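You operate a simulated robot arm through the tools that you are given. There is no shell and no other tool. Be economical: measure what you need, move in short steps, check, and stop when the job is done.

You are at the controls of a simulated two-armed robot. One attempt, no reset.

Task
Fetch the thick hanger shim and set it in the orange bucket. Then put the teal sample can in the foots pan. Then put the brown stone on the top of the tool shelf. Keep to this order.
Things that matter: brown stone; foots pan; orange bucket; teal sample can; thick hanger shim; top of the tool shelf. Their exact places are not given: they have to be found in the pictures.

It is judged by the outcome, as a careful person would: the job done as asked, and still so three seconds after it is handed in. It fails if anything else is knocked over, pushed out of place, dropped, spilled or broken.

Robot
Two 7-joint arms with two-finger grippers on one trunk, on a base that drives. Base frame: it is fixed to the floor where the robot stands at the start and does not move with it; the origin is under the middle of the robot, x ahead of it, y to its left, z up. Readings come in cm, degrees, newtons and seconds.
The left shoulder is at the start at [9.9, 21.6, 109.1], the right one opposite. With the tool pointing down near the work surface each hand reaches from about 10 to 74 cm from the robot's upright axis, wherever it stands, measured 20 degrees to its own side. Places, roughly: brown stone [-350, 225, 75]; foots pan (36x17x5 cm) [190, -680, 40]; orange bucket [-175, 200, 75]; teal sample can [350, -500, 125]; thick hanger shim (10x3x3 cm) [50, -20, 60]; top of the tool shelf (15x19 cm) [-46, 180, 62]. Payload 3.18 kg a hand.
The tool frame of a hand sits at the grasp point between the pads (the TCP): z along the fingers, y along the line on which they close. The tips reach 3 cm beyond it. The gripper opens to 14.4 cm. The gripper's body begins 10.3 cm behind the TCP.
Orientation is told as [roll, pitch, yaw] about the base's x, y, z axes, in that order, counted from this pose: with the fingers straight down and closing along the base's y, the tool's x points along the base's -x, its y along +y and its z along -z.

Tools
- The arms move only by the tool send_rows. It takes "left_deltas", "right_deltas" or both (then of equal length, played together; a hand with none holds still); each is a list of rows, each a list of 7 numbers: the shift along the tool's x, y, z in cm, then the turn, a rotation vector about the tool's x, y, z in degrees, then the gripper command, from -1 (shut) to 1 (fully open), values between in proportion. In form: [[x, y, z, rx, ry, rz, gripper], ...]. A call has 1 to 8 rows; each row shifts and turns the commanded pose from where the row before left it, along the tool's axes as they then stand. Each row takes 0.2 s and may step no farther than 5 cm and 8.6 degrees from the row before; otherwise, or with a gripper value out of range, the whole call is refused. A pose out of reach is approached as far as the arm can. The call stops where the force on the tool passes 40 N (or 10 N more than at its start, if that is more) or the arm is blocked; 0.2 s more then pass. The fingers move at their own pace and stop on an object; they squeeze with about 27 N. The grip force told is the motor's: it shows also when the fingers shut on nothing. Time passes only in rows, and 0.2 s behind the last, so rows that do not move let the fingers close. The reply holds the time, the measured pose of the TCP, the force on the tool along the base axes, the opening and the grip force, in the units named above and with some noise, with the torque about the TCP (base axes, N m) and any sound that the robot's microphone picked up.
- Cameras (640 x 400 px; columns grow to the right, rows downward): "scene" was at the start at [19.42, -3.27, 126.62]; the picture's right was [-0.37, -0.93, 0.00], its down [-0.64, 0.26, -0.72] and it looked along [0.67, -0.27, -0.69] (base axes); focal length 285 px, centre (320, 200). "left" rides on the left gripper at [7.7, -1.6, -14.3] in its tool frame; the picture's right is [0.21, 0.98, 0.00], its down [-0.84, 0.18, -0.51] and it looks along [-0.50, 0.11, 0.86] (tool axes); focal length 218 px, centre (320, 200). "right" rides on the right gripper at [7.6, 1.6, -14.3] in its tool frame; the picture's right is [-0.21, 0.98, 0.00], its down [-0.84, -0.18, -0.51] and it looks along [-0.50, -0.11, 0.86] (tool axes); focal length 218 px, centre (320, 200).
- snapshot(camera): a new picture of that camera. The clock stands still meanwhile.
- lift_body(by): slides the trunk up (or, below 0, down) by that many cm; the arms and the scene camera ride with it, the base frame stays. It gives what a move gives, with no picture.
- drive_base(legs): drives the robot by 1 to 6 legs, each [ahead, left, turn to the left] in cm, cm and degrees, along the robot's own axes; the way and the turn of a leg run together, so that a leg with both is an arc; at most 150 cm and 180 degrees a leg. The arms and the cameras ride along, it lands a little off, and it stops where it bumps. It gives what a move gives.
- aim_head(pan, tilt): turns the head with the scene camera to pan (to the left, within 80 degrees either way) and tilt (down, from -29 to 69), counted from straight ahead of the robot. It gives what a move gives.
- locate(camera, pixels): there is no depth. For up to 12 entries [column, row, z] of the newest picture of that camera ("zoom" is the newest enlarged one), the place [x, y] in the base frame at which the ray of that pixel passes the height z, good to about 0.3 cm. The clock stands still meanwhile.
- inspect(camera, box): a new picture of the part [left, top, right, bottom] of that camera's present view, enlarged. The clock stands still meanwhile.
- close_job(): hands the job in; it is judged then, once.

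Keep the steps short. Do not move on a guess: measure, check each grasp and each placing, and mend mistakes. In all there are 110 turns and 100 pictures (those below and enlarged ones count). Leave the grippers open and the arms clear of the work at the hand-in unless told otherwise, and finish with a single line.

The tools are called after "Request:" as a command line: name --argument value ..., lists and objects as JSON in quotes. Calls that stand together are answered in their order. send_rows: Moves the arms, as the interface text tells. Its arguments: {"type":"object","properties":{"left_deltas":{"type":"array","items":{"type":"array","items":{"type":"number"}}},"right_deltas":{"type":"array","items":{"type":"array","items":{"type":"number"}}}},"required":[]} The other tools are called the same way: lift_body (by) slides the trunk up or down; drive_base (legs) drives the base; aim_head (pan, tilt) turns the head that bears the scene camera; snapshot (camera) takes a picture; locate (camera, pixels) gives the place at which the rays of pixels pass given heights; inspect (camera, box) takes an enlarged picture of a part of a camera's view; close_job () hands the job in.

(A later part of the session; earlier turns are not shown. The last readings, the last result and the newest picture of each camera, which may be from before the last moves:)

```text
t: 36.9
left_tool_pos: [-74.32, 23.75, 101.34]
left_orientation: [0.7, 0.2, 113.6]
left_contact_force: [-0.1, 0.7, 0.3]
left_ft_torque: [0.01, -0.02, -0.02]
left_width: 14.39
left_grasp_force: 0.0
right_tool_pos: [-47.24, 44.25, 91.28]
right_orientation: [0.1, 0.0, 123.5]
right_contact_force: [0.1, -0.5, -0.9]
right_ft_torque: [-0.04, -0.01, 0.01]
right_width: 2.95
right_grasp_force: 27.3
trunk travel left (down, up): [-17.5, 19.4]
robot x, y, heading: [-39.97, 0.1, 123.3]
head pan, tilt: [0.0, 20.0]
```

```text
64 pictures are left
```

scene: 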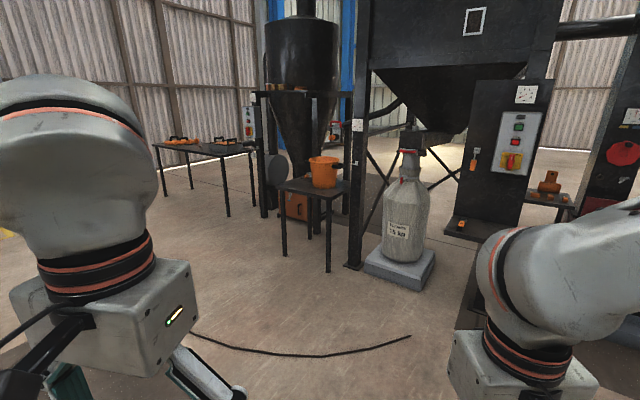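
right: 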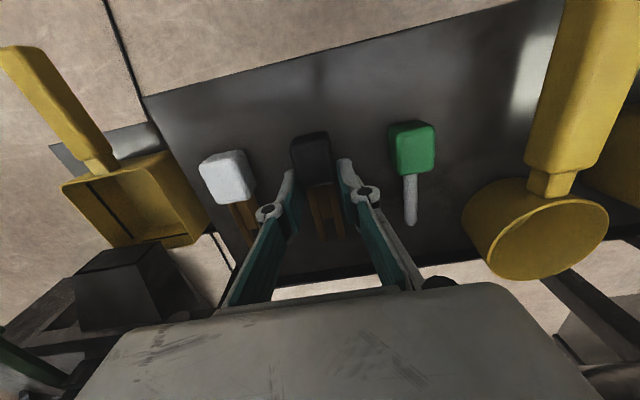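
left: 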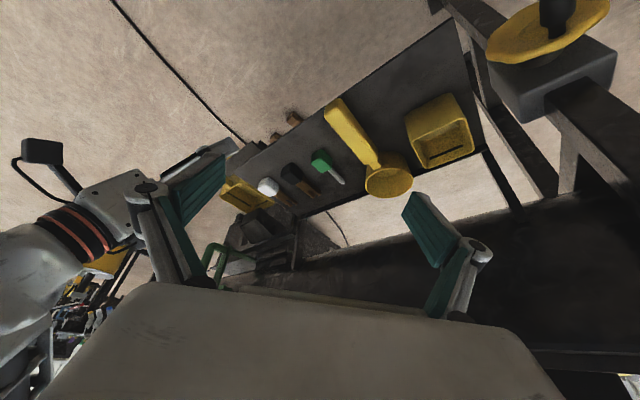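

Bucket at (323,172). Enlarge and measure at a few heights.

Request:
inspect --camera "scene" --box '[240, 130, 400, 280]'

Request:
inspect --camera "scene" --box '[140, 100, 268, 180]'

Request:
inspect --camera "scene" --box '[440, 80, 640, 260]'

Request:
locate --camera "scene" --pixels '[[323, 160, 85], [323, 188, 70], [328, 272, 0], [284, 256, 0], [311, 235, 0], [309, 158, 85], [340, 158, 85], [546, 205, 62], [350, 265, 0]]'

```text
2.67 times, centred on (320, 205) of scene
```

zoom: 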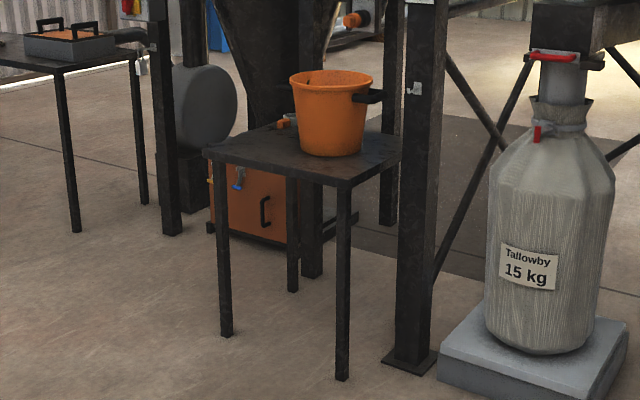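

```text
5.00 times, centred on (204, 140) of scene
```

zoom: 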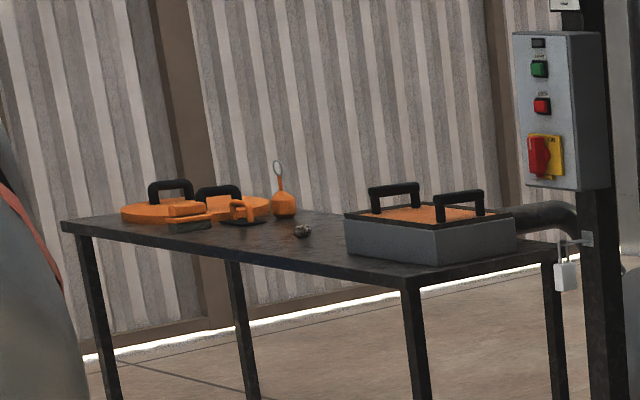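

```text
2.22 times, centred on (540, 170) of scene
```

zoom: 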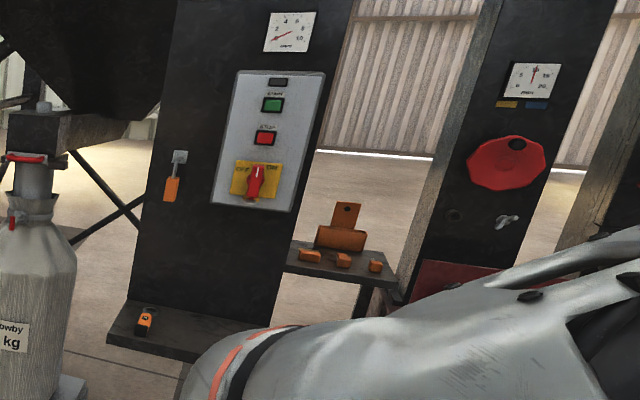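

```text
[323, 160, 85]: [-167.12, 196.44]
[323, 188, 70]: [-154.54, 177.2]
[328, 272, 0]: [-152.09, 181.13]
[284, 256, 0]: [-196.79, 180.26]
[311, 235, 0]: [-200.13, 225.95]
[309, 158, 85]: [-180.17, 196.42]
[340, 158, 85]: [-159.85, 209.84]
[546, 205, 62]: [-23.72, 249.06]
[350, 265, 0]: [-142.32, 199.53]
```

Table legs at (-152,181), (-197,180), (-200,226); bucket about (-170,203). Drive to about (-191,118), then face +y.

Request:
drive_base --legs '[[92, 30, 0], [90, 30, 0], [0, 0, -33]]'

Request:
aim_head --pan -15 --tilt 35

Request:
snapshot --camera "scene"

```text
t: 48.0
left_tool_pos: [-205.83, 157.8, 101.33]
left_orientation: [0.7, 0.3, 80.2]
left_contact_force: [-0.1, 0.1, -0.1]
left_ft_torque: [-0.02, -0.01, -0.01]
left_width: 14.39
left_grasp_force: 0.1
right_tool_pos: [-171.88, 160.1, 91.29]
right_orientation: [0.1, 0.0, 90.2]
right_contact_force: [0.0, -0.9, -0.8]
right_ft_torque: [-0.03, 0.02, 0.02]
right_width: 2.94
right_grasp_force: 27.6
trunk travel left (down, up): [-17.5, 19.4]
robot x, y, heading: [-190.02, 119.03, 89.9]
head pan, tilt: [0.0, 20.0]
```

```text
t: 48.8
left_tool_pos: [-205.84, 157.69, 101.38]
left_orientation: [0.7, 0.2, 80.2]
left_contact_force: [0.5, -0.5, 0.3]
left_ft_torque: [0.03, -0.01, -0.02]
left_width: 14.4
left_grasp_force: 0.0
right_tool_pos: [-171.83, 160.02, 91.29]
right_orientation: [0.1, -0.1, 90.2]
right_contact_force: [0.1, 0.5, -0.9]
right_ft_torque: [0.04, -0.04, 0.02]
right_width: 2.98
right_grasp_force: 27.1
trunk travel left (down, up): [-17.5, 19.4]
robot x, y, heading: [-190.21, 118.96, 90.2]
head pan, tilt: [-15.0, 35.0]
```

```text
60 pictures are left
```

scene: 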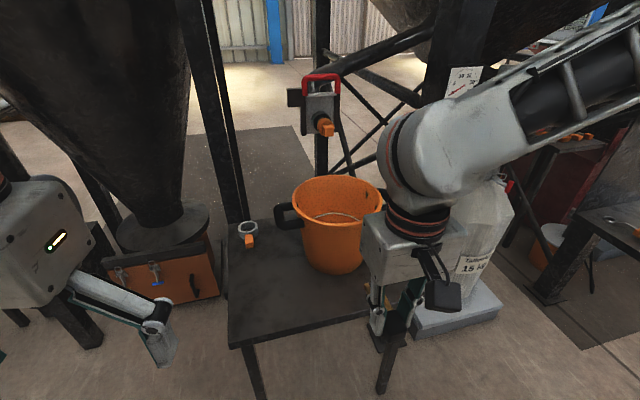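

Bucket rim ellipse from (292,200) to (383,195). Measure table height and rim.

Request:
locate --camera "scene" --pixels '[[232, 348, 60], [232, 348, 65], [232, 348, 70], [337, 273, 65], [337, 273, 70], [338, 178, 85], [338, 178, 90], [338, 220, 85], [338, 220, 90], [292, 200, 85], [384, 196, 85]]'

Request:
inspect --camera "scene" --box '[220, 150, 420, 350]'

```text
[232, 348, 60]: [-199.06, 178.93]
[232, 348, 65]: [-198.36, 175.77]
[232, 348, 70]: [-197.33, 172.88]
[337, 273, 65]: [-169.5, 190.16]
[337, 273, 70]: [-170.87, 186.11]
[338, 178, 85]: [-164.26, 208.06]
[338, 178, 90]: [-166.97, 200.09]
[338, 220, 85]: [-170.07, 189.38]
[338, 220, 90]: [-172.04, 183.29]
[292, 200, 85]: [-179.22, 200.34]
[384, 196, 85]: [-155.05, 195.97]
```

```text
2.00 times, centred on (320, 250) of scene
```

zoom: 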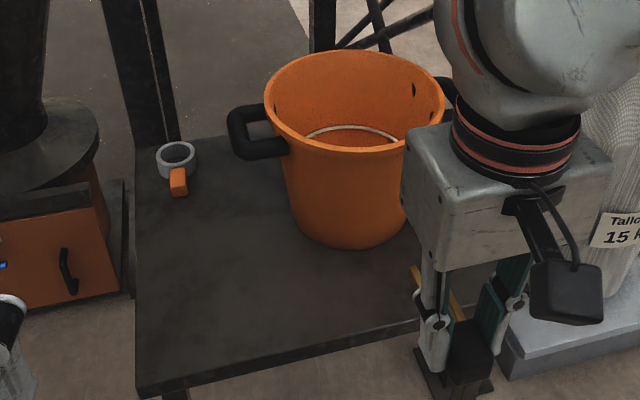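

Rim z≈85, centre ≈(-167.3,199), radius 12. Raise the right hand 8 cm, then drive 12 cm ahead.

Request:
send_rows --right_deltas '[[0, 0, -4, 0, 0, 0, -1], [0, 0, -4, 0, 0, 0, -1]]'

Request:
drive_base --legs '[[12, 0, 0]]'

Request:
send_rows --right_deltas '[[-5, 0, 0, 0, 0, 0, -1], [-5, 0, 0, 0, 0, 0, -1], [-4, 0, 0, 0, 0, 0, -1], [0, -4.5, 0, 0, 0, 0, -1]]'

Request:
snapshot --camera "right"

Request:
snapshot --camera "scene"

```text
t: 49.4
left_tool_pos: [-205.94, 157.55, 101.43]
left_orientation: [0.7, 0.1, 80.2]
left_contact_force: [-0.3, 0.3, 0.0]
left_ft_torque: [0.03, 0.01, -0.01]
left_width: 14.41
left_grasp_force: 0.0
right_tool_pos: [-171.85, 159.96, 99.42]
right_orientation: [0.1, 0.0, 90.3]
right_contact_force: [0.4, -0.9, -1.8]
right_ft_torque: [-0.06, -0.01, -0.01]
right_width: 2.95
right_grasp_force: 27.3
trunk travel left (down, up): [-17.5, 19.4]
robot x, y, heading: [-190.04, 119.07, 90.1]
head pan, tilt: [-15.0, 35.0]
```

```text
t: 50.7
left_tool_pos: [-206.04, 169.95, 101.43]
left_orientation: [0.6, 0.2, 80.1]
left_contact_force: [0.3, -0.2, -0.9]
left_ft_torque: [-0.06, -0.02, 0.02]
left_width: 14.41
left_grasp_force: 0.0
right_tool_pos: [-171.82, 172.32, 99.32]
right_orientation: [0.1, 0.0, 90.2]
right_contact_force: [1.4, 0.6, -1.2]
right_ft_torque: [-0.08, 0.01, -0.04]
right_width: 2.94
right_grasp_force: 27.4
trunk travel left (down, up): [-17.5, 19.4]
robot x, y, heading: [-190.4, 131.16, 89.6]
head pan, tilt: [-15.0, 35.0]
```

```text
t: 51.7
left_tool_pos: [-205.91, 169.58, 101.64]
left_orientation: [0.8, 0.1, 80.2]
left_contact_force: [0.5, -1.3, 0.1]
left_ft_torque: [0.09, 0.02, 0.0]
left_width: 14.41
left_grasp_force: 0.0
right_tool_pos: [-167.39, 186.16, 99.8]
right_orientation: [0.2, -0.3, 90.2]
right_contact_force: [-0.5, -0.9, -0.7]
right_ft_torque: [0.02, 0.05, 0.01]
right_width: 2.95
right_grasp_force: 26.5
trunk travel left (down, up): [-17.5, 19.4]
robot x, y, heading: [-190.24, 131.1, 89.9]
head pan, tilt: [-15.0, 35.0]
```

```text
58 pictures are left
```

right: 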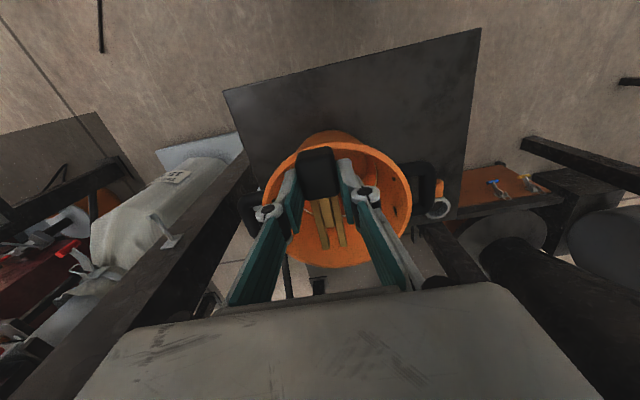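

```text
57 pictures are left
```

scene: 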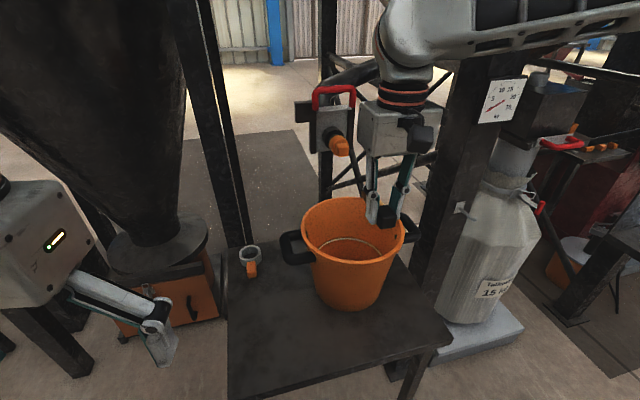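

Hand is above the bucket. Verify the rim in this view.

Request:
locate --camera "right" --pixels '[[264, 198, 85], [411, 200, 85], [335, 131, 85], [340, 268, 85]]'

Request:
locate --camera "scene" --pixels '[[302, 230, 85], [405, 225, 85], [352, 197, 85], [352, 262, 85], [340, 135, 110], [340, 135, 100], [330, 95, 115]]'

Request:
inspect --camera "scene" --box '[270, 60, 470, 310]'

```text
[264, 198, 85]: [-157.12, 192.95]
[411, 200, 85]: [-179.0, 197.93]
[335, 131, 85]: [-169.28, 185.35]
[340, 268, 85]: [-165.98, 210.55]
```

```text
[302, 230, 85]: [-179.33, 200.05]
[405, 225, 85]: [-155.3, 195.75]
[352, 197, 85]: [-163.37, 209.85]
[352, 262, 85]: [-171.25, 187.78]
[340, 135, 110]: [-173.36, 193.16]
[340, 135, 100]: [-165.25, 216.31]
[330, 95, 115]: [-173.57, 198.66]
```

```text
1.60 times, centred on (370, 185) of scene
```

zoom: 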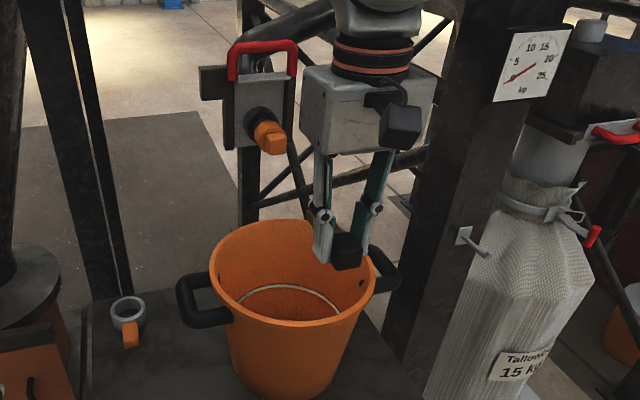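

Rim centre ≈(-167.6,198). Advance 7 cm, check, then lower into the bucket to TCP z≈77 (keeps the gripper camera above the rim).

Request:
send_rows --right_deltas '[[-3.5, 0, 0, 0, 0, 0, -1], [-3.5, 0, 0, 0, 0, 0, -1], [0, 0, 5, 0, 0, 0, -1], [0, 0, 5, 0, 0, 0, -1]]'

Request:
snapshot --camera "scene"

```text
t: 52.7
left_tool_pos: [-205.99, 169.97, 101.33]
left_orientation: [0.7, 0.4, 80.2]
left_contact_force: [0.7, 0.1, -0.3]
left_ft_torque: [-0.04, 0.03, 0.01]
left_width: 14.38
left_grasp_force: 0.0
right_tool_pos: [-167.39, 193.42, 89.31]
right_orientation: [0.1, 0.1, 90.2]
right_contact_force: [0.3, 0.0, -1.2]
right_ft_torque: [-0.02, 0.01, -0.02]
right_width: 2.94
right_grasp_force: 26.9
trunk travel left (down, up): [-17.5, 19.4]
robot x, y, heading: [-189.61, 131.44, 90.1]
head pan, tilt: [-15.0, 35.0]
```

```text
55 pictures are left
```

scene: 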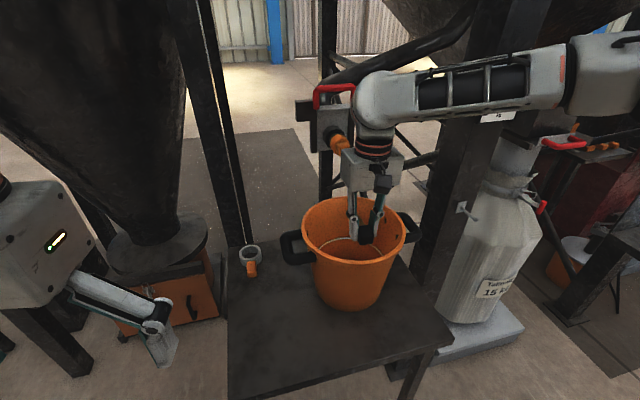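

Clear so far. Lower another 12 cm.

Request:
send_rows --right_deltas '[[0, 0, 4, 0, 0, 0, -1], [0, 0, 4, 0, 0, 0, -1], [0, 0, 4, 0, 0, 0, -1]]'

Request:
inspect --camera "scene" --box '[280, 80, 480, 300]'

Request:
snapshot --camera "right"

```text
t: 53.5
left_tool_pos: [-205.8, 169.83, 101.2]
left_orientation: [0.7, 0.3, 80.2]
left_contact_force: [-0.1, 0.1, 0.2]
left_ft_torque: [-0.03, 0.01, -0.02]
left_width: 14.41
left_grasp_force: 0.1
right_tool_pos: [-167.5, 193.32, 77.13]
right_orientation: [0.1, 0.0, 90.1]
right_contact_force: [0.8, 0.1, -1.5]
right_ft_torque: [-0.05, 0.01, -0.01]
right_width: 2.94
right_grasp_force: 26.9
trunk travel left (down, up): [-17.5, 19.4]
robot x, y, heading: [-190.16, 131.53, 90.1]
head pan, tilt: [-15.0, 35.0]
```

```text
1.82 times, centred on (380, 190) of scene
```

zoom: 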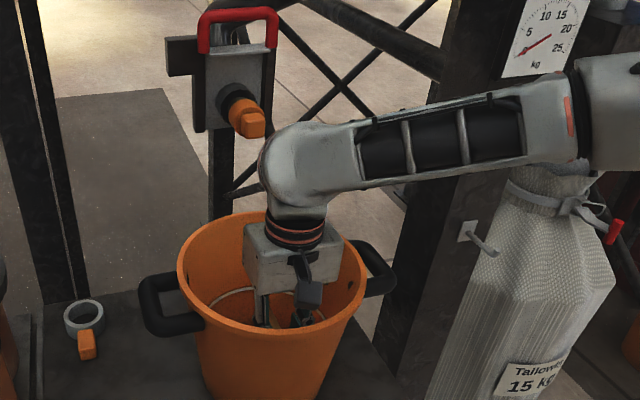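

```text
53 pictures are left
```

right: 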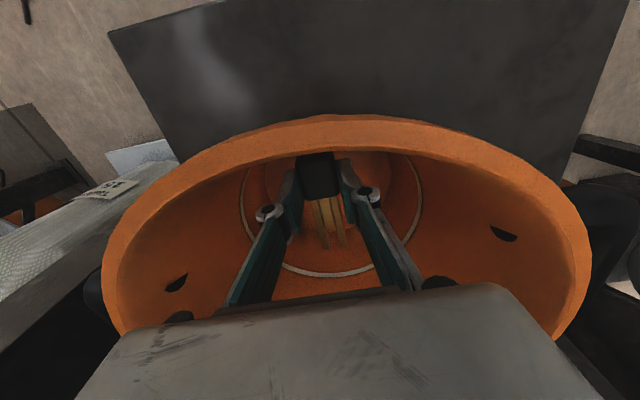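

Shim is inside with the bucket floor below. Lower 2 cm more and release (open to 6 cm).

Request:
send_rows --right_deltas '[[0, 0, 1, 0, 0, 0, -1], [0, 0, 1, 0, 0, 0, -1], [0, 0, 0, 0, 0, 0, -0.2], [0, 0, 0, 0, 0, 0, -0.1]]'

Request:
snapshot --camera "right"

```text
t: 54.5
left_tool_pos: [-205.97, 169.87, 101.33]
left_orientation: [0.7, 0.2, 80.2]
left_contact_force: [0.0, -0.4, 0.2]
left_ft_torque: [0.01, 0.0, -0.03]
left_width: 14.38
left_grasp_force: 0.2
right_tool_pos: [-167.47, 193.34, 75.46]
right_orientation: [0.0, -0.1, 90.2]
right_contact_force: [-0.9, -0.6, -0.7]
right_ft_torque: [0.04, -0.01, 0.01]
right_width: 6.47
right_grasp_force: 0.0
trunk travel left (down, up): [-17.5, 19.4]
robot x, y, heading: [-190.39, 131.31, 90.1]
head pan, tilt: [-15.0, 35.0]
```

```text
52 pictures are left
```

right: 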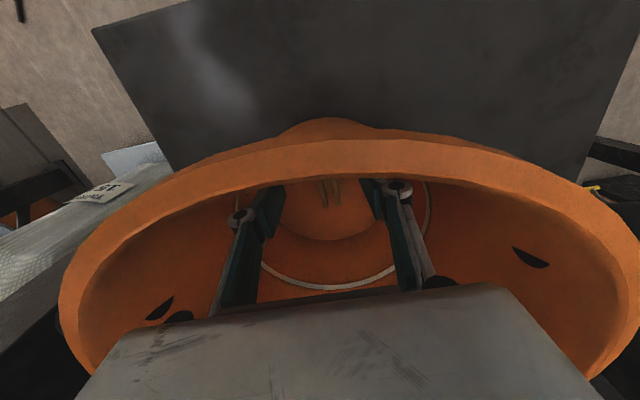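

Shim lies in the bucket (fork at (328,190)). Raise the hand straight out and pull back.

Request:
send_rows --right_deltas '[[0, 0, -5, 0, 0, 0, -0.1], [0, 0, -5, 0, 0, 0, -0.1], [0, 0, -5, 0, 0, 0, -0.1], [0, 0, -5, 0, 0, 0, -0.1], [0, 0, -4, 0, 0, 0, -0.1], [5, 0, 0, 0, 0, 0, -0.1], [5, 0, 0, 0, 0, 0, -0.1]]'

Request:
snapshot --camera "right"

```text
t: 56.1
left_tool_pos: [-206.0, 169.77, 101.46]
left_orientation: [0.6, 0.2, 80.3]
left_contact_force: [-0.3, 0.2, 0.7]
left_ft_torque: [-0.01, -0.02, -0.01]
left_width: 14.39
left_grasp_force: 0.0
right_tool_pos: [-167.41, 183.12, 99.35]
right_orientation: [0.1, -0.1, 90.1]
right_contact_force: [0.2, 0.1, 0.5]
right_ft_torque: [0.04, -0.01, 0.03]
right_width: 6.49
right_grasp_force: 0.0
trunk travel left (down, up): [-17.5, 19.4]
robot x, y, heading: [-189.89, 131.08, 90.1]
head pan, tilt: [-15.0, 35.0]
```

```text
51 pictures are left
```

right: 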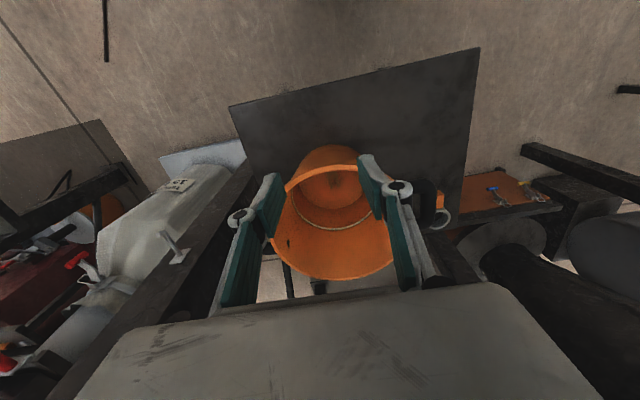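

Request:
inspect --camera "right" --box '[270, 140, 400, 280]'

```text
2.86 times, centred on (335, 210) of right
```

zoom: 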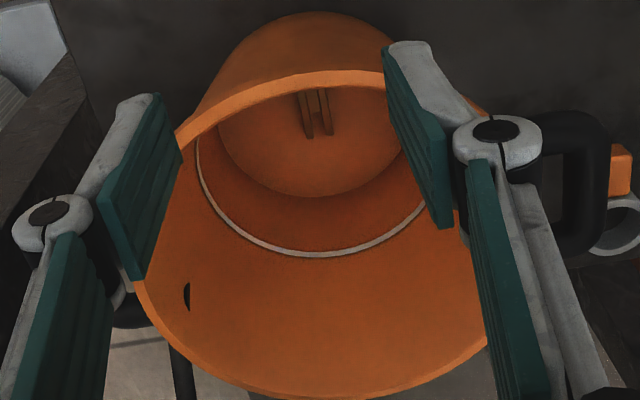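

Shim is in the bucket. Now toward the can: pull hand back, back off 45 cm, turn right 150°, and look.

Request:
send_rows --right_deltas '[[5, 0, 0, 0, 0, 0, 1], [5, 0, 0, 0, 0, 0, 1]]'

Request:
drive_base --legs '[[-50, 0, 0], [0, 0, -140]]'

Request:
aim_head --pan 0 --tilt 15

Request:
snapshot --camera "scene"

```text
t: 56.7
left_tool_pos: [-206.04, 169.77, 101.32]
left_orientation: [0.7, 0.1, 80.2]
left_contact_force: [0.2, 0.2, 0.0]
left_ft_torque: [-0.03, 0.01, -0.01]
left_width: 14.42
left_grasp_force: 0.1
right_tool_pos: [-167.49, 173.1, 99.13]
right_orientation: [0.0, 0.0, 90.2]
right_contact_force: [-0.6, -1.3, -0.9]
right_ft_torque: [0.02, -0.02, -0.02]
right_width: 14.37
right_grasp_force: 0.1
trunk travel left (down, up): [-17.5, 19.4]
robot x, y, heading: [-190.34, 131.19, 90.1]
head pan, tilt: [-15.0, 35.0]
```

```text
t: 65.4
left_tool_pos: [-152.95, 62.06, 101.27]
left_orientation: [0.8, 0.2, -59.5]
left_contact_force: [0.5, -1.0, -0.9]
left_ft_torque: [-0.01, 0.02, 0.01]
left_width: 14.4
left_grasp_force: 0.0
right_tool_pos: [-180.19, 34.76, 99.16]
right_orientation: [0.0, 0.0, -49.7]
right_contact_force: [0.6, -0.8, -0.6]
right_ft_torque: [-0.01, 0.01, -0.02]
right_width: 14.4
right_grasp_force: 0.1
trunk travel left (down, up): [-17.5, 19.4]
robot x, y, heading: [-189.45, 81.47, -49.7]
head pan, tilt: [-15.0, 35.0]
```

```text
t: 66.2
left_tool_pos: [-152.91, 62.06, 101.44]
left_orientation: [0.7, 0.2, -59.5]
left_contact_force: [0.1, 0.2, 0.8]
left_ft_torque: [-0.02, 0.01, -0.02]
left_width: 14.41
left_grasp_force: 0.1
right_tool_pos: [-180.18, 34.73, 99.19]
right_orientation: [0.1, 0.0, -49.7]
right_contact_force: [0.5, 0.1, 0.3]
right_ft_torque: [0.0, 0.01, -0.03]
right_width: 14.42
right_grasp_force: 0.1
trunk travel left (down, up): [-17.5, 19.4]
robot x, y, heading: [-190.17, 81.41, -49.9]
head pan, tilt: [0.0, 15.0]
```

```text
49 pictures are left
```

scene: 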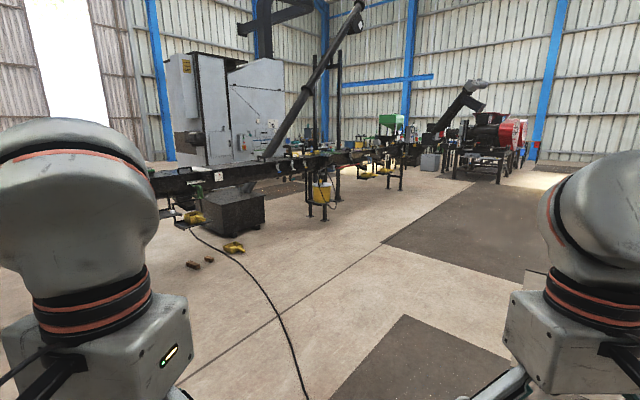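

Zoom on the far region where the can (~(305,124)) and pan (~(390,153)) should be.

Request:
inspect --camera "scene" --box '[240, 80, 440, 230]'

Request:
inspect --camera "scene" --box '[350, 90, 550, 200]'

```text
2.67 times, centred on (340, 155) of scene
```

zoom: 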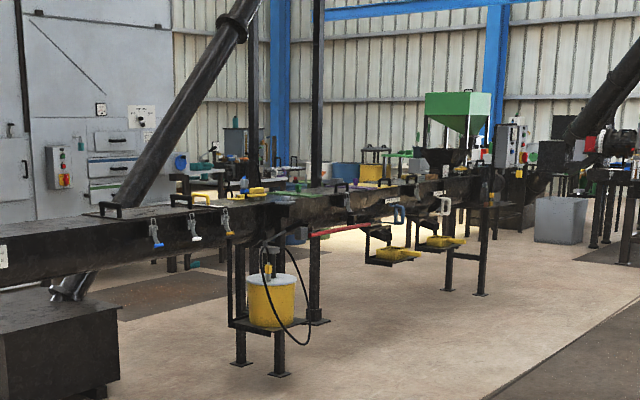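

```text
3.20 times, centred on (450, 145) of scene
```

zoom: 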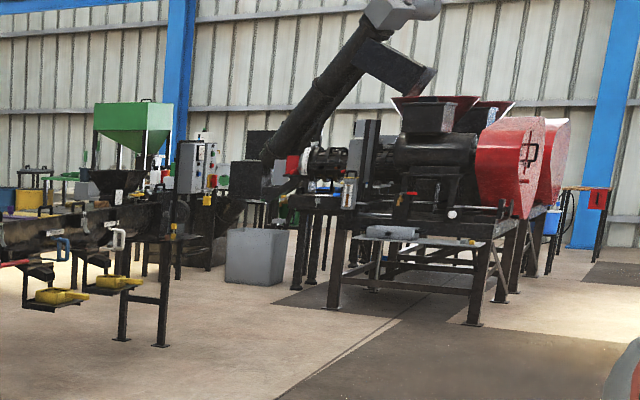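

Measure the cable on the floor and free-floor landmarks before driving.

Request:
locate --camera "scene" --pixels '[[303, 399, 0], [270, 300, 0], [205, 235, 0], [497, 182, 0], [400, 190, 0], [326, 218, 0], [308, 221, 0], [450, 178, 0], [343, 195, 0]]'

Request:
aim_head --pan -20 --tilt 50

Request:
snapshot --camera "scene"

```text
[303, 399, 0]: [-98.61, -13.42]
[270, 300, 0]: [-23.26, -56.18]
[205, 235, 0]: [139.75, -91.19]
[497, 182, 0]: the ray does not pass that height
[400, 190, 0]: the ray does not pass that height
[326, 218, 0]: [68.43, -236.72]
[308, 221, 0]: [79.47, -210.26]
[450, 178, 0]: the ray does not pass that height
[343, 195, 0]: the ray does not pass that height
```

```text
t: 67.2
left_tool_pos: [-153.01, 62.15, 101.4]
left_orientation: [0.7, 0.3, -59.4]
left_contact_force: [0.0, -0.4, -0.1]
left_ft_torque: [-0.01, 0.02, 0.01]
left_width: 14.38
left_grasp_force: 0.0
right_tool_pos: [-180.14, 34.66, 99.18]
right_orientation: [0.1, 0.1, -49.6]
right_contact_force: [0.5, 0.6, -0.1]
right_ft_torque: [0.01, 0.0, -0.01]
right_width: 14.39
right_grasp_force: 0.0
trunk travel left (down, up): [-17.5, 19.4]
robot x, y, heading: [-189.76, 81.59, -49.7]
head pan, tilt: [-20.0, 50.0]
```

```text
46 pictures are left
```

scene: 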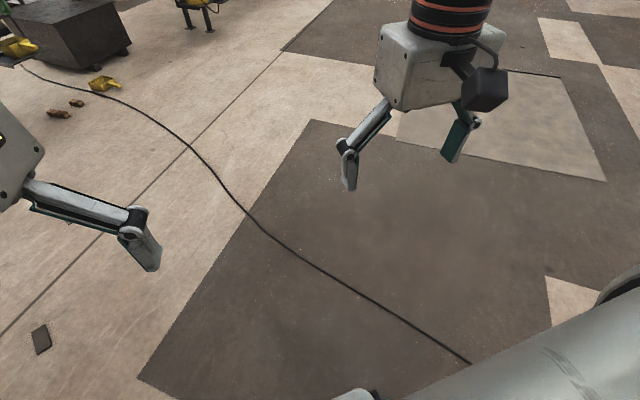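

The cable lies flat across the open floor and must be crossed. Turn right 21° and drive 4 × 130 cm down the aisle along the line.

Request:
drive_base --legs '[[0, 0, -21], [130, 0, 0], [130, 0, 0], [130, 0, 0]]'

Request:
aim_head --pan 25 --tilt 15

Request:
snapshot --camera "scene"

```text
t: 87.0
left_tool_pos: [-37.11, -316.48, 101.41]
left_orientation: [0.8, 0.2, -80.6]
left_contact_force: [0.0, -0.4, 0.2]
left_ft_torque: [0.02, 0.01, 0.01]
left_width: 14.39
left_grasp_force: 0.1
right_tool_pos: [-72.47, -332.31, 99.3]
right_orientation: [0.1, 0.0, -70.6]
right_contact_force: [0.6, 0.5, 0.7]
right_ft_torque: [0.0, -0.02, -0.02]
right_width: 14.39
right_grasp_force: 0.0
trunk travel left (down, up): [-17.5, 19.4]
robot x, y, heading: [-64.81, -285.03, -70.7]
head pan, tilt: [-20.0, 50.0]
```

```text
t: 88.1
left_tool_pos: [-37.14, -316.35, 101.45]
left_orientation: [0.7, 0.2, -80.6]
left_contact_force: [-0.1, 0.3, -0.6]
left_ft_torque: [0.02, 0.02, 0.03]
left_width: 14.42
left_grasp_force: 0.1
right_tool_pos: [-72.44, -332.29, 99.16]
right_orientation: [0.1, 0.0, -70.7]
right_contact_force: [-0.3, 0.2, -0.6]
right_ft_torque: [0.0, 0.01, 0.01]
right_width: 14.39
right_grasp_force: 0.0
trunk travel left (down, up): [-17.5, 19.4]
robot x, y, heading: [-64.43, -285.5, -70.4]
head pan, tilt: [25.0, 15.0]
```

```text
45 pictures are left
```

scene: 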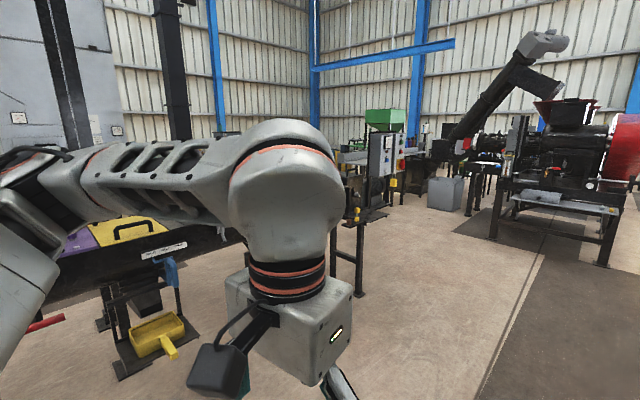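

Request:
locate --camera "scene" --pixels '[[358, 294, 0], [375, 218, 0], [445, 210, 0], [495, 240, 0], [120, 378, 0]]'

Request:
inspect --camera "scene" --box '[320, 90, 520, 230]'

```text
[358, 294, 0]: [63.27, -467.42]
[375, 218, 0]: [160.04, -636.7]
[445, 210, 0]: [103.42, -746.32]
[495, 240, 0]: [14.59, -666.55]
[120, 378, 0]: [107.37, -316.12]
```

```text
2.86 times, centred on (420, 160) of scene
```

zoom: 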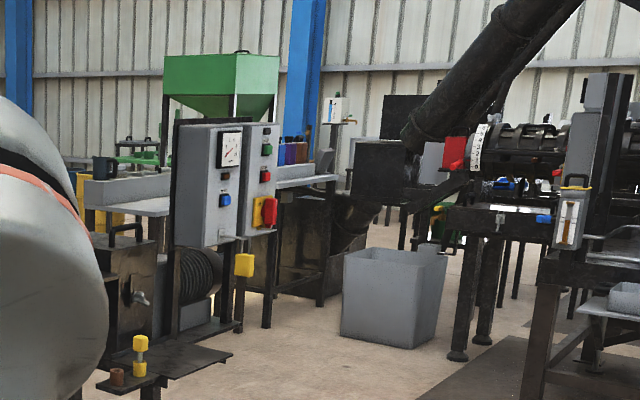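

Line end leg at (63,-467), control stand at (160,-637), press leg at (15,-667). Drive ahead 240 cm to ~(17,-512), then turn left to look toward the can.

Request:
drive_base --legs '[[120, 0, 0], [120, 0, 0], [0, 0, 65]]'

Request:
aim_head --pan 0 --tilt 15

Request:
snapshot --camera "scene"

```text
t: 97.4
left_tool_pos: [21.75, -485.1, 102.62]
left_orientation: [1.5, -0.9, -76.5]
left_contact_force: [0.6, -0.2, 0.2]
left_ft_torque: [0.03, 0.04, -0.02]
left_width: 14.37
left_grasp_force: 0.0
right_tool_pos: [-12.98, -503.21, 100.3]
right_orientation: [0.9, -1.8, -66.9]
right_contact_force: [0.2, -0.8, -0.7]
right_ft_torque: [0.01, 0.0, 0.01]
right_width: 14.39
right_grasp_force: 0.1
trunk travel left (down, up): [-17.5, 19.4]
robot x, y, heading: [-6.04, -457.16, -67.3]
head pan, tilt: [25.0, 15.0]
stopped in leg 2: the robot was blocked; the commanded pose is now the measured one
```

```text
t: 98.3
left_tool_pos: [21.69, -484.98, 102.59]
left_orientation: [1.5, -0.8, -76.5]
left_contact_force: [0.1, -0.6, 0.7]
left_ft_torque: [-0.02, 0.0, 0.02]
left_width: 14.4
left_grasp_force: 0.1
right_tool_pos: [-12.83, -502.85, 100.15]
right_orientation: [1.0, -1.9, -67.2]
right_contact_force: [0.5, -1.0, 0.4]
right_ft_torque: [0.0, -0.02, -0.03]
right_width: 14.4
right_grasp_force: 0.1
trunk travel left (down, up): [-17.5, 19.4]
robot x, y, heading: [-5.68, -457.3, -67.0]
head pan, tilt: [0.0, 15.0]
```

```text
43 pictures are left
```

scene: 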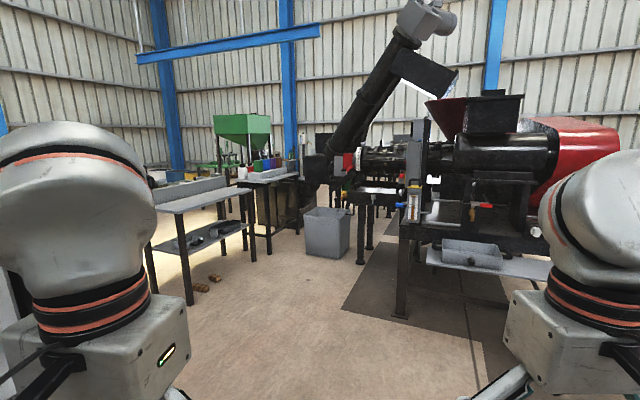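

Blocked at (-6,-457). Look left-down to see what I touched.

Request:
aim_head --pan 60 --tilt 50

Request:
snapshot --camera "scene"

Request:
aim_head --pan 0 --tilt 69

Request:
snapshot --camera "scene"

```text
t: 99.6
left_tool_pos: [21.8, -484.96, 102.57]
left_orientation: [1.6, -0.8, -76.4]
left_contact_force: [0.3, -0.6, 0.4]
left_ft_torque: [0.0, 0.01, -0.02]
left_width: 14.4
left_grasp_force: 0.1
right_tool_pos: [-12.77, -503.01, 100.23]
right_orientation: [0.9, -1.9, -67.1]
right_contact_force: [-0.4, 0.3, -1.2]
right_ft_torque: [-0.01, 0.02, 0.0]
right_width: 14.39
right_grasp_force: 0.1
trunk travel left (down, up): [-17.5, 19.4]
robot x, y, heading: [-5.35, -457.53, -67.3]
head pan, tilt: [60.0, 50.0]
```

```text
42 pictures are left
```

scene: 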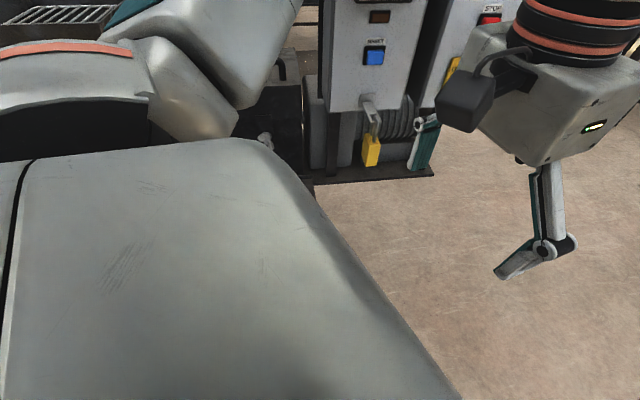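

```text
t: 100.9
left_tool_pos: [21.74, -484.97, 102.55]
left_orientation: [1.5, -0.9, -76.5]
left_contact_force: [-0.4, 0.0, 0.8]
left_ft_torque: [0.01, -0.02, -0.01]
left_width: 14.4
left_grasp_force: 0.0
right_tool_pos: [-12.82, -502.97, 100.12]
right_orientation: [0.8, -1.9, -67.0]
right_contact_force: [0.5, -0.9, 0.4]
right_ft_torque: [0.01, -0.02, 0.02]
right_width: 14.42
right_grasp_force: 0.0
trunk travel left (down, up): [-17.5, 19.4]
robot x, y, heading: [-5.41, -457.22, -67.2]
head pan, tilt: [0.0, 68.8]
```

```text
41 pictures are left
```

scene: 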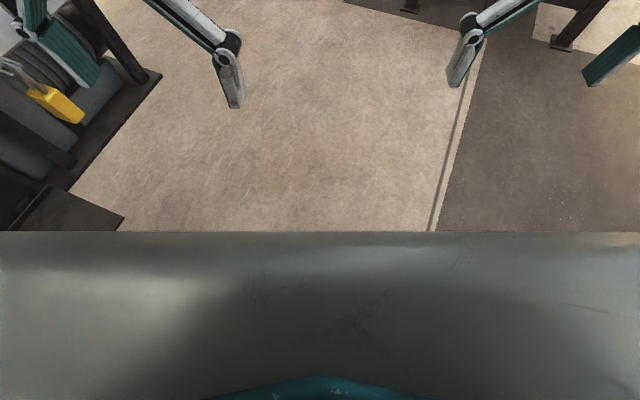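

The base touched the low plate on the left. Back off 15 cm along my axis and check the plate's items.

Request:
drive_base --legs '[[-15, 0, 0], [0, -35, 0]]'

Request:
aim_head --pan 55 --tilt 40

Request:
snapshot --camera "scene"

```text
t: 105.5
left_tool_pos: [-14.17, -486.46, 101.07]
left_orientation: [0.4, 1.1, -76.9]
left_contact_force: [-0.6, -0.1, -0.7]
left_ft_torque: [0.03, -0.03, 0.0]
left_width: 14.39
left_grasp_force: 0.1
right_tool_pos: [-48.88, -504.24, 99.19]
right_orientation: [0.2, -0.2, -67.6]
right_contact_force: [-0.4, -0.1, 0.0]
right_ft_torque: [-0.04, -0.02, -0.02]
right_width: 14.43
right_grasp_force: 0.0
trunk travel left (down, up): [-17.5, 19.4]
robot x, y, heading: [-43.52, -456.57, -67.5]
head pan, tilt: [0.0, 68.8]
```

```text
t: 106.7
left_tool_pos: [-14.16, -486.5, 100.98]
left_orientation: [0.4, 1.0, -76.8]
left_contact_force: [0.6, -0.4, 0.0]
left_ft_torque: [-0.01, 0.02, 0.0]
left_width: 14.4
left_grasp_force: 0.0
right_tool_pos: [-48.76, -504.27, 99.37]
right_orientation: [0.0, -0.1, -67.5]
right_contact_force: [-0.8, -0.4, 0.3]
right_ft_torque: [-0.03, -0.01, 0.0]
right_width: 14.38
right_grasp_force: 0.0
trunk travel left (down, up): [-17.5, 19.4]
robot x, y, heading: [-43.47, -456.62, -67.6]
head pan, tilt: [55.0, 40.0]
```

```text
40 pictures are left
```

scene: 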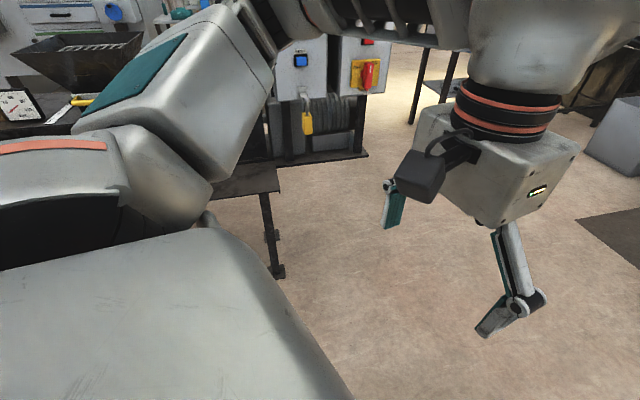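

Go ahead 85 cm (clear of the plate), then turn left to face +x and look.

Request:
drive_base --legs '[[85, 0, 0], [0, 0, 67]]'

Request:
aim_head --pan 15 --tilt 22

Request:
snapshot --camera "scene"

```text
t: 114.2
left_tool_pos: [27.73, -519.51, 101.01]
left_orientation: [0.4, 1.1, -8.9]
left_contact_force: [1.3, -0.3, -0.4]
left_ft_torque: [-0.02, 0.0, 0.0]
left_width: 14.4
left_grasp_force: 0.0
right_tool_pos: [31.01, -558.36, 99.24]
right_orientation: [0.0, -0.1, 0.4]
right_contact_force: [0.9, 0.6, -0.4]
right_ft_torque: [-0.01, -0.01, 0.01]
right_width: 14.41
right_grasp_force: 0.1
trunk travel left (down, up): [-17.5, 19.4]
robot x, y, heading: [-10.92, -535.73, 0.1]
head pan, tilt: [55.0, 40.0]
```

```text
t: 115.3
left_tool_pos: [27.7, -519.44, 100.93]
left_orientation: [0.4, 1.1, -9.0]
left_contact_force: [0.6, -0.8, 0.4]
left_ft_torque: [0.02, 0.01, 0.0]
left_width: 14.4
left_grasp_force: 0.1
right_tool_pos: [31.07, -558.4, 99.22]
right_orientation: [0.1, -0.1, 0.3]
right_contact_force: [0.4, -0.4, 0.5]
right_ft_torque: [-0.01, -0.01, 0.01]
right_width: 14.41
right_grasp_force: 0.0
trunk travel left (down, up): [-17.5, 19.4]
robot x, y, heading: [-10.87, -535.79, 0.4]
head pan, tilt: [15.0, 22.0]
```

```text
39 pictures are left
```

scene: 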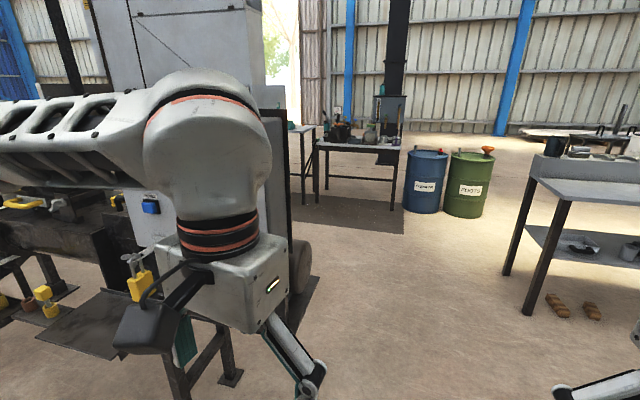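

Plate items are still upright (yellow at (45,300), brown cup (25,308)). Zoom on the stand at (385,90) where the can should be, and the shelf to the right for the pan.

Request:
inspect --camera "scene" --box '[290, 60, 500, 220]'

Request:
inspect --camera "scene" --box '[500, 100, 640, 340]'

Request:
locate --camera "scene" --pixels '[[382, 90, 120], [317, 203, 0], [393, 210, 0], [421, 212, 0], [463, 216, 0], [505, 275, 0], [530, 313, 0], [580, 245, 40]]'

```text
2.50 times, centred on (395, 140) of scene
```

zoom: 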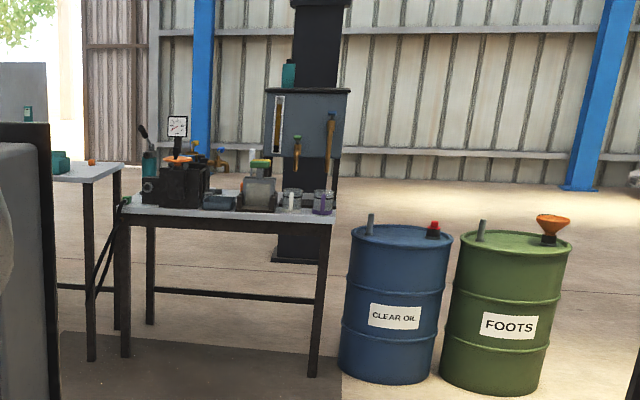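

```text
1.67 times, centred on (570, 220) of scene
```

zoom: 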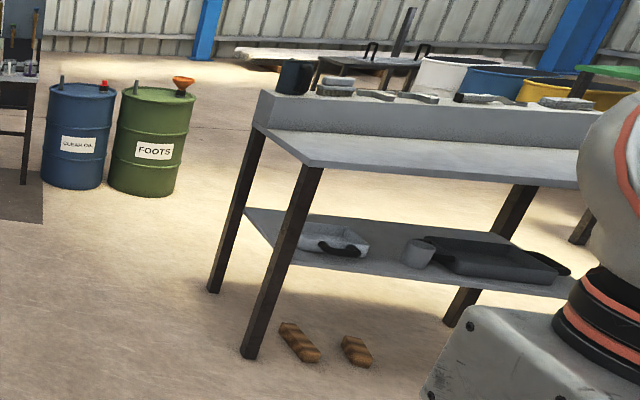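

```text
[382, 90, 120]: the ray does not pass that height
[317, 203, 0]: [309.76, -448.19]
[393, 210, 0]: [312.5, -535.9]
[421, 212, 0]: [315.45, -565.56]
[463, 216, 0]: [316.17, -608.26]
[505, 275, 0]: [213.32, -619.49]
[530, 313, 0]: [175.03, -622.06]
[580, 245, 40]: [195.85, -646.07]
```

The teal can stands on the cabinet of a black post behind a table. Pan candidates are on the right table's lower shelf: a grey tray at zoom (330,240) and dark tray at (490,258). Measure.

Request:
locate --camera "zoom" --pixels '[[330, 240, 40], [495, 258, 40], [420, 252, 40], [460, 320, 0], [215, 290, 0]]'

Request:
locate --camera "scene" --pixels '[[383, 163, 0], [366, 163, 0], [402, 163, 0], [382, 96, 115], [365, 97, 116], [404, 97, 116], [380, 138, 70]]'

Request:
inspect --camera "scene" --box '[360, 70, 424, 170]'

```text
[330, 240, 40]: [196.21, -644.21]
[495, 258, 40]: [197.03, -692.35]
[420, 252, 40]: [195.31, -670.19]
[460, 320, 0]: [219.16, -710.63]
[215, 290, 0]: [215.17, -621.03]
```

```text
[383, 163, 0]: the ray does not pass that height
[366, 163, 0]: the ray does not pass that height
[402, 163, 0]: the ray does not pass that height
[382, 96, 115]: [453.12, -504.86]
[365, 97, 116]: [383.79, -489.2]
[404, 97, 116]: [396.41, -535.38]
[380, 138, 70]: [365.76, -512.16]
```

```text
4.00 times, centred on (392, 120) of scene
```

zoom: 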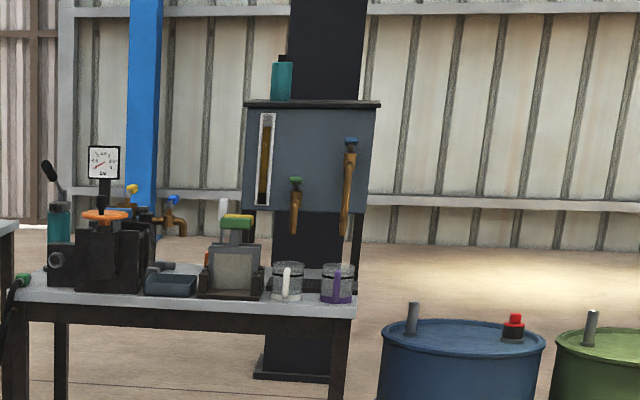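

Plan: take the can with the left hand horizontal from the front of that table. Drive along y≈-545 to x≈200 and look from closer.

Request:
drive_base --legs '[[105, -10, 0], [105, 0, 0]]'

Request:
aim_head --pan 15 --tilt 15

Request:
snapshot --camera "scene"

```text
t: 117.6
left_tool_pos: [50.85, -525.62, 101.96]
left_orientation: [2.3, 0.3, -9.7]
left_contact_force: [0.8, -0.5, 0.3]
left_ft_torque: [-0.09, -0.01, -0.02]
left_width: 14.42
left_grasp_force: 0.0
right_tool_pos: [55.34, -564.12, 100.08]
right_orientation: [1.2, -1.8, 1.0]
right_contact_force: [0.3, -0.5, 0.0]
right_ft_torque: [0.02, 0.03, 0.02]
right_width: 14.43
right_grasp_force: 0.1
trunk travel left (down, up): [-17.5, 19.4]
robot x, y, heading: [15.11, -539.99, 1.0]
head pan, tilt: [15.0, 22.0]
stopped in leg 1: the robot was blocked; the commanded pose is now the measured one
```

```text
t: 118.3
left_tool_pos: [51.02, -525.8, 102.15]
left_orientation: [2.1, 0.2, -9.7]
left_contact_force: [0.2, -0.6, 0.2]
left_ft_torque: [0.0, -0.02, 0.02]
left_width: 14.4
left_grasp_force: 0.0
right_tool_pos: [54.92, -564.13, 100.06]
right_orientation: [1.4, -1.9, 0.8]
right_contact_force: [-0.5, -0.1, -0.7]
right_ft_torque: [0.01, 0.0, 0.0]
right_width: 14.4
right_grasp_force: 0.1
trunk travel left (down, up): [-17.5, 19.4]
robot x, y, heading: [15.18, -539.82, 0.9]
head pan, tilt: [15.0, 15.0]
```

```text
35 pictures are left
```

scene: 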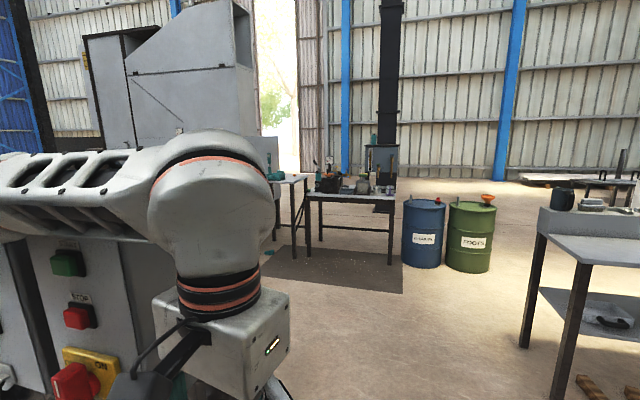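

Blocked again by the control machine's plate on the left. Back off 15 and shift right 35, and look left-down.

Request:
drive_base --legs '[[-15, 0, 0], [0, -25, 0]]'

Request:
aim_head --pan 25 --tilt 45

Request:
snapshot --camera "scene"

```text
t: 119.0
left_tool_pos: [50.97, -526.12, 102.48]
left_orientation: [1.7, -0.6, -9.8]
left_contact_force: [1.2, 0.3, 0.0]
left_ft_torque: [0.08, 0.02, 0.04]
left_width: 14.41
left_grasp_force: 0.1
right_tool_pos: [55.09, -564.12, 99.54]
right_orientation: [1.2, -1.2, 1.1]
right_contact_force: [0.3, -0.2, 0.1]
right_ft_torque: [0.02, 0.02, 0.03]
right_width: 14.38
right_grasp_force: 0.1
trunk travel left (down, up): [-17.5, 19.4]
robot x, y, heading: [14.37, -540.45, 0.8]
head pan, tilt: [15.0, 15.0]
stopped in leg 1: the robot was blocked; the commanded pose is now the measured one
```

```text
t: 120.0
left_tool_pos: [51.23, -526.43, 102.88]
left_orientation: [0.8, -1.2, -9.6]
left_contact_force: [0.5, -0.3, 1.0]
left_ft_torque: [0.06, 0.01, 0.02]
left_width: 14.43
left_grasp_force: 0.0
right_tool_pos: [54.99, -564.21, 99.5]
right_orientation: [1.3, -1.4, 0.8]
right_contact_force: [1.2, 0.5, -0.3]
right_ft_torque: [0.01, -0.03, -0.02]
right_width: 14.38
right_grasp_force: 0.0
trunk travel left (down, up): [-17.5, 19.4]
robot x, y, heading: [14.72, -540.1, 0.5]
head pan, tilt: [25.0, 45.0]
```

```text
34 pictures are left
```

scene: 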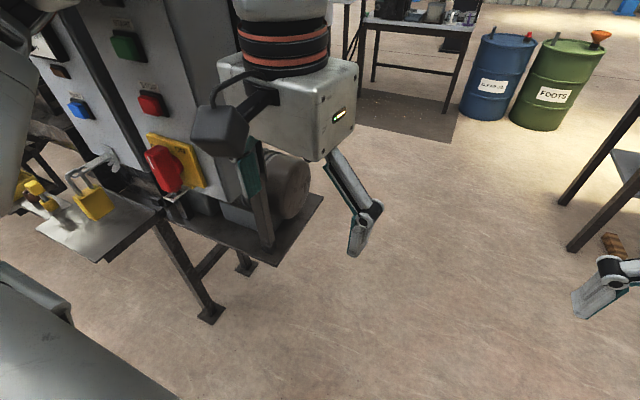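

Blocked backward too—something on the left side is touching. Slide right 15 cm only.

Request:
drive_base --legs '[[0, -15, 0]]'

Request:
snapshot --camera "scene"

```text
t: 120.7
left_tool_pos: [51.63, -526.76, 103.45]
left_orientation: [-0.1, -1.8, -8.9]
left_contact_force: [1.8, -1.2, -0.4]
left_ft_torque: [0.16, 0.28, 0.01]
left_width: 14.39
left_grasp_force: 0.0
right_tool_pos: [55.14, -564.26, 99.58]
right_orientation: [1.1, -1.1, 1.2]
right_contact_force: [0.7, -0.3, 0.4]
right_ft_torque: [0.02, -0.07, 0.0]
right_width: 14.41
right_grasp_force: 0.2
trunk travel left (down, up): [-17.5, 19.4]
robot x, y, heading: [14.22, -540.7, 1.1]
head pan, tilt: [25.0, 45.0]
stopped in leg 1: the robot was blocked; the commanded pose is now the measured one
```

```text
33 pictures are left
```

scene: 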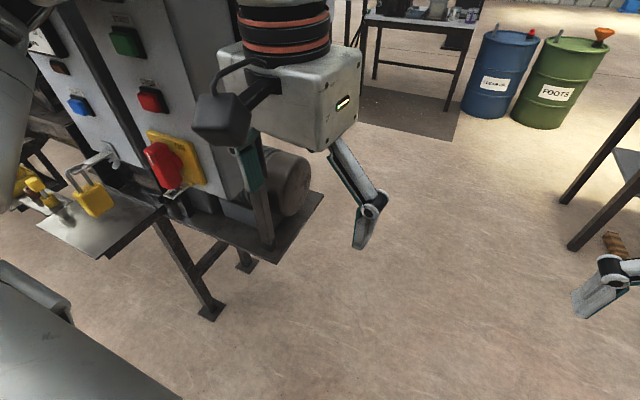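

Look further left to see the left elbow's contact.

Request:
aim_head --pan 65 --tilt 25

Request:
snapshot --camera "scene"

```text
t: 121.8
left_tool_pos: [50.95, -526.51, 103.36]
left_orientation: [0.1, -1.8, -9.5]
left_contact_force: [0.3, -0.3, -0.1]
left_ft_torque: [0.0, 0.01, -0.02]
left_width: 14.42
left_grasp_force: 0.2
right_tool_pos: [54.64, -564.09, 99.83]
right_orientation: [1.0, -1.5, 0.9]
right_contact_force: [-0.2, 0.4, -0.5]
right_ft_torque: [0.01, -0.03, -0.02]
right_width: 14.43
right_grasp_force: 0.1
trunk travel left (down, up): [-17.5, 19.4]
robot x, y, heading: [14.23, -540.52, 0.5]
head pan, tilt: [65.0, 25.0]
```

```text
32 pictures are left
```

scene: 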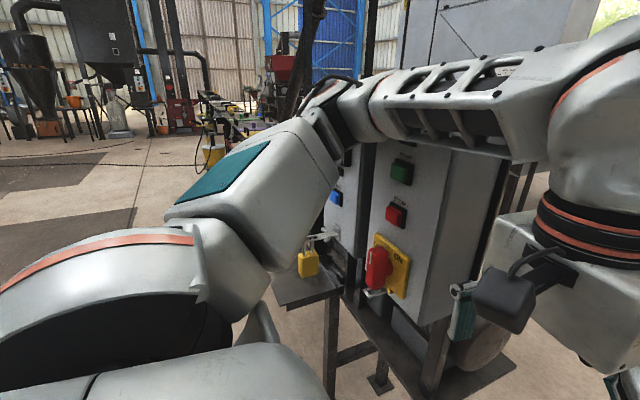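

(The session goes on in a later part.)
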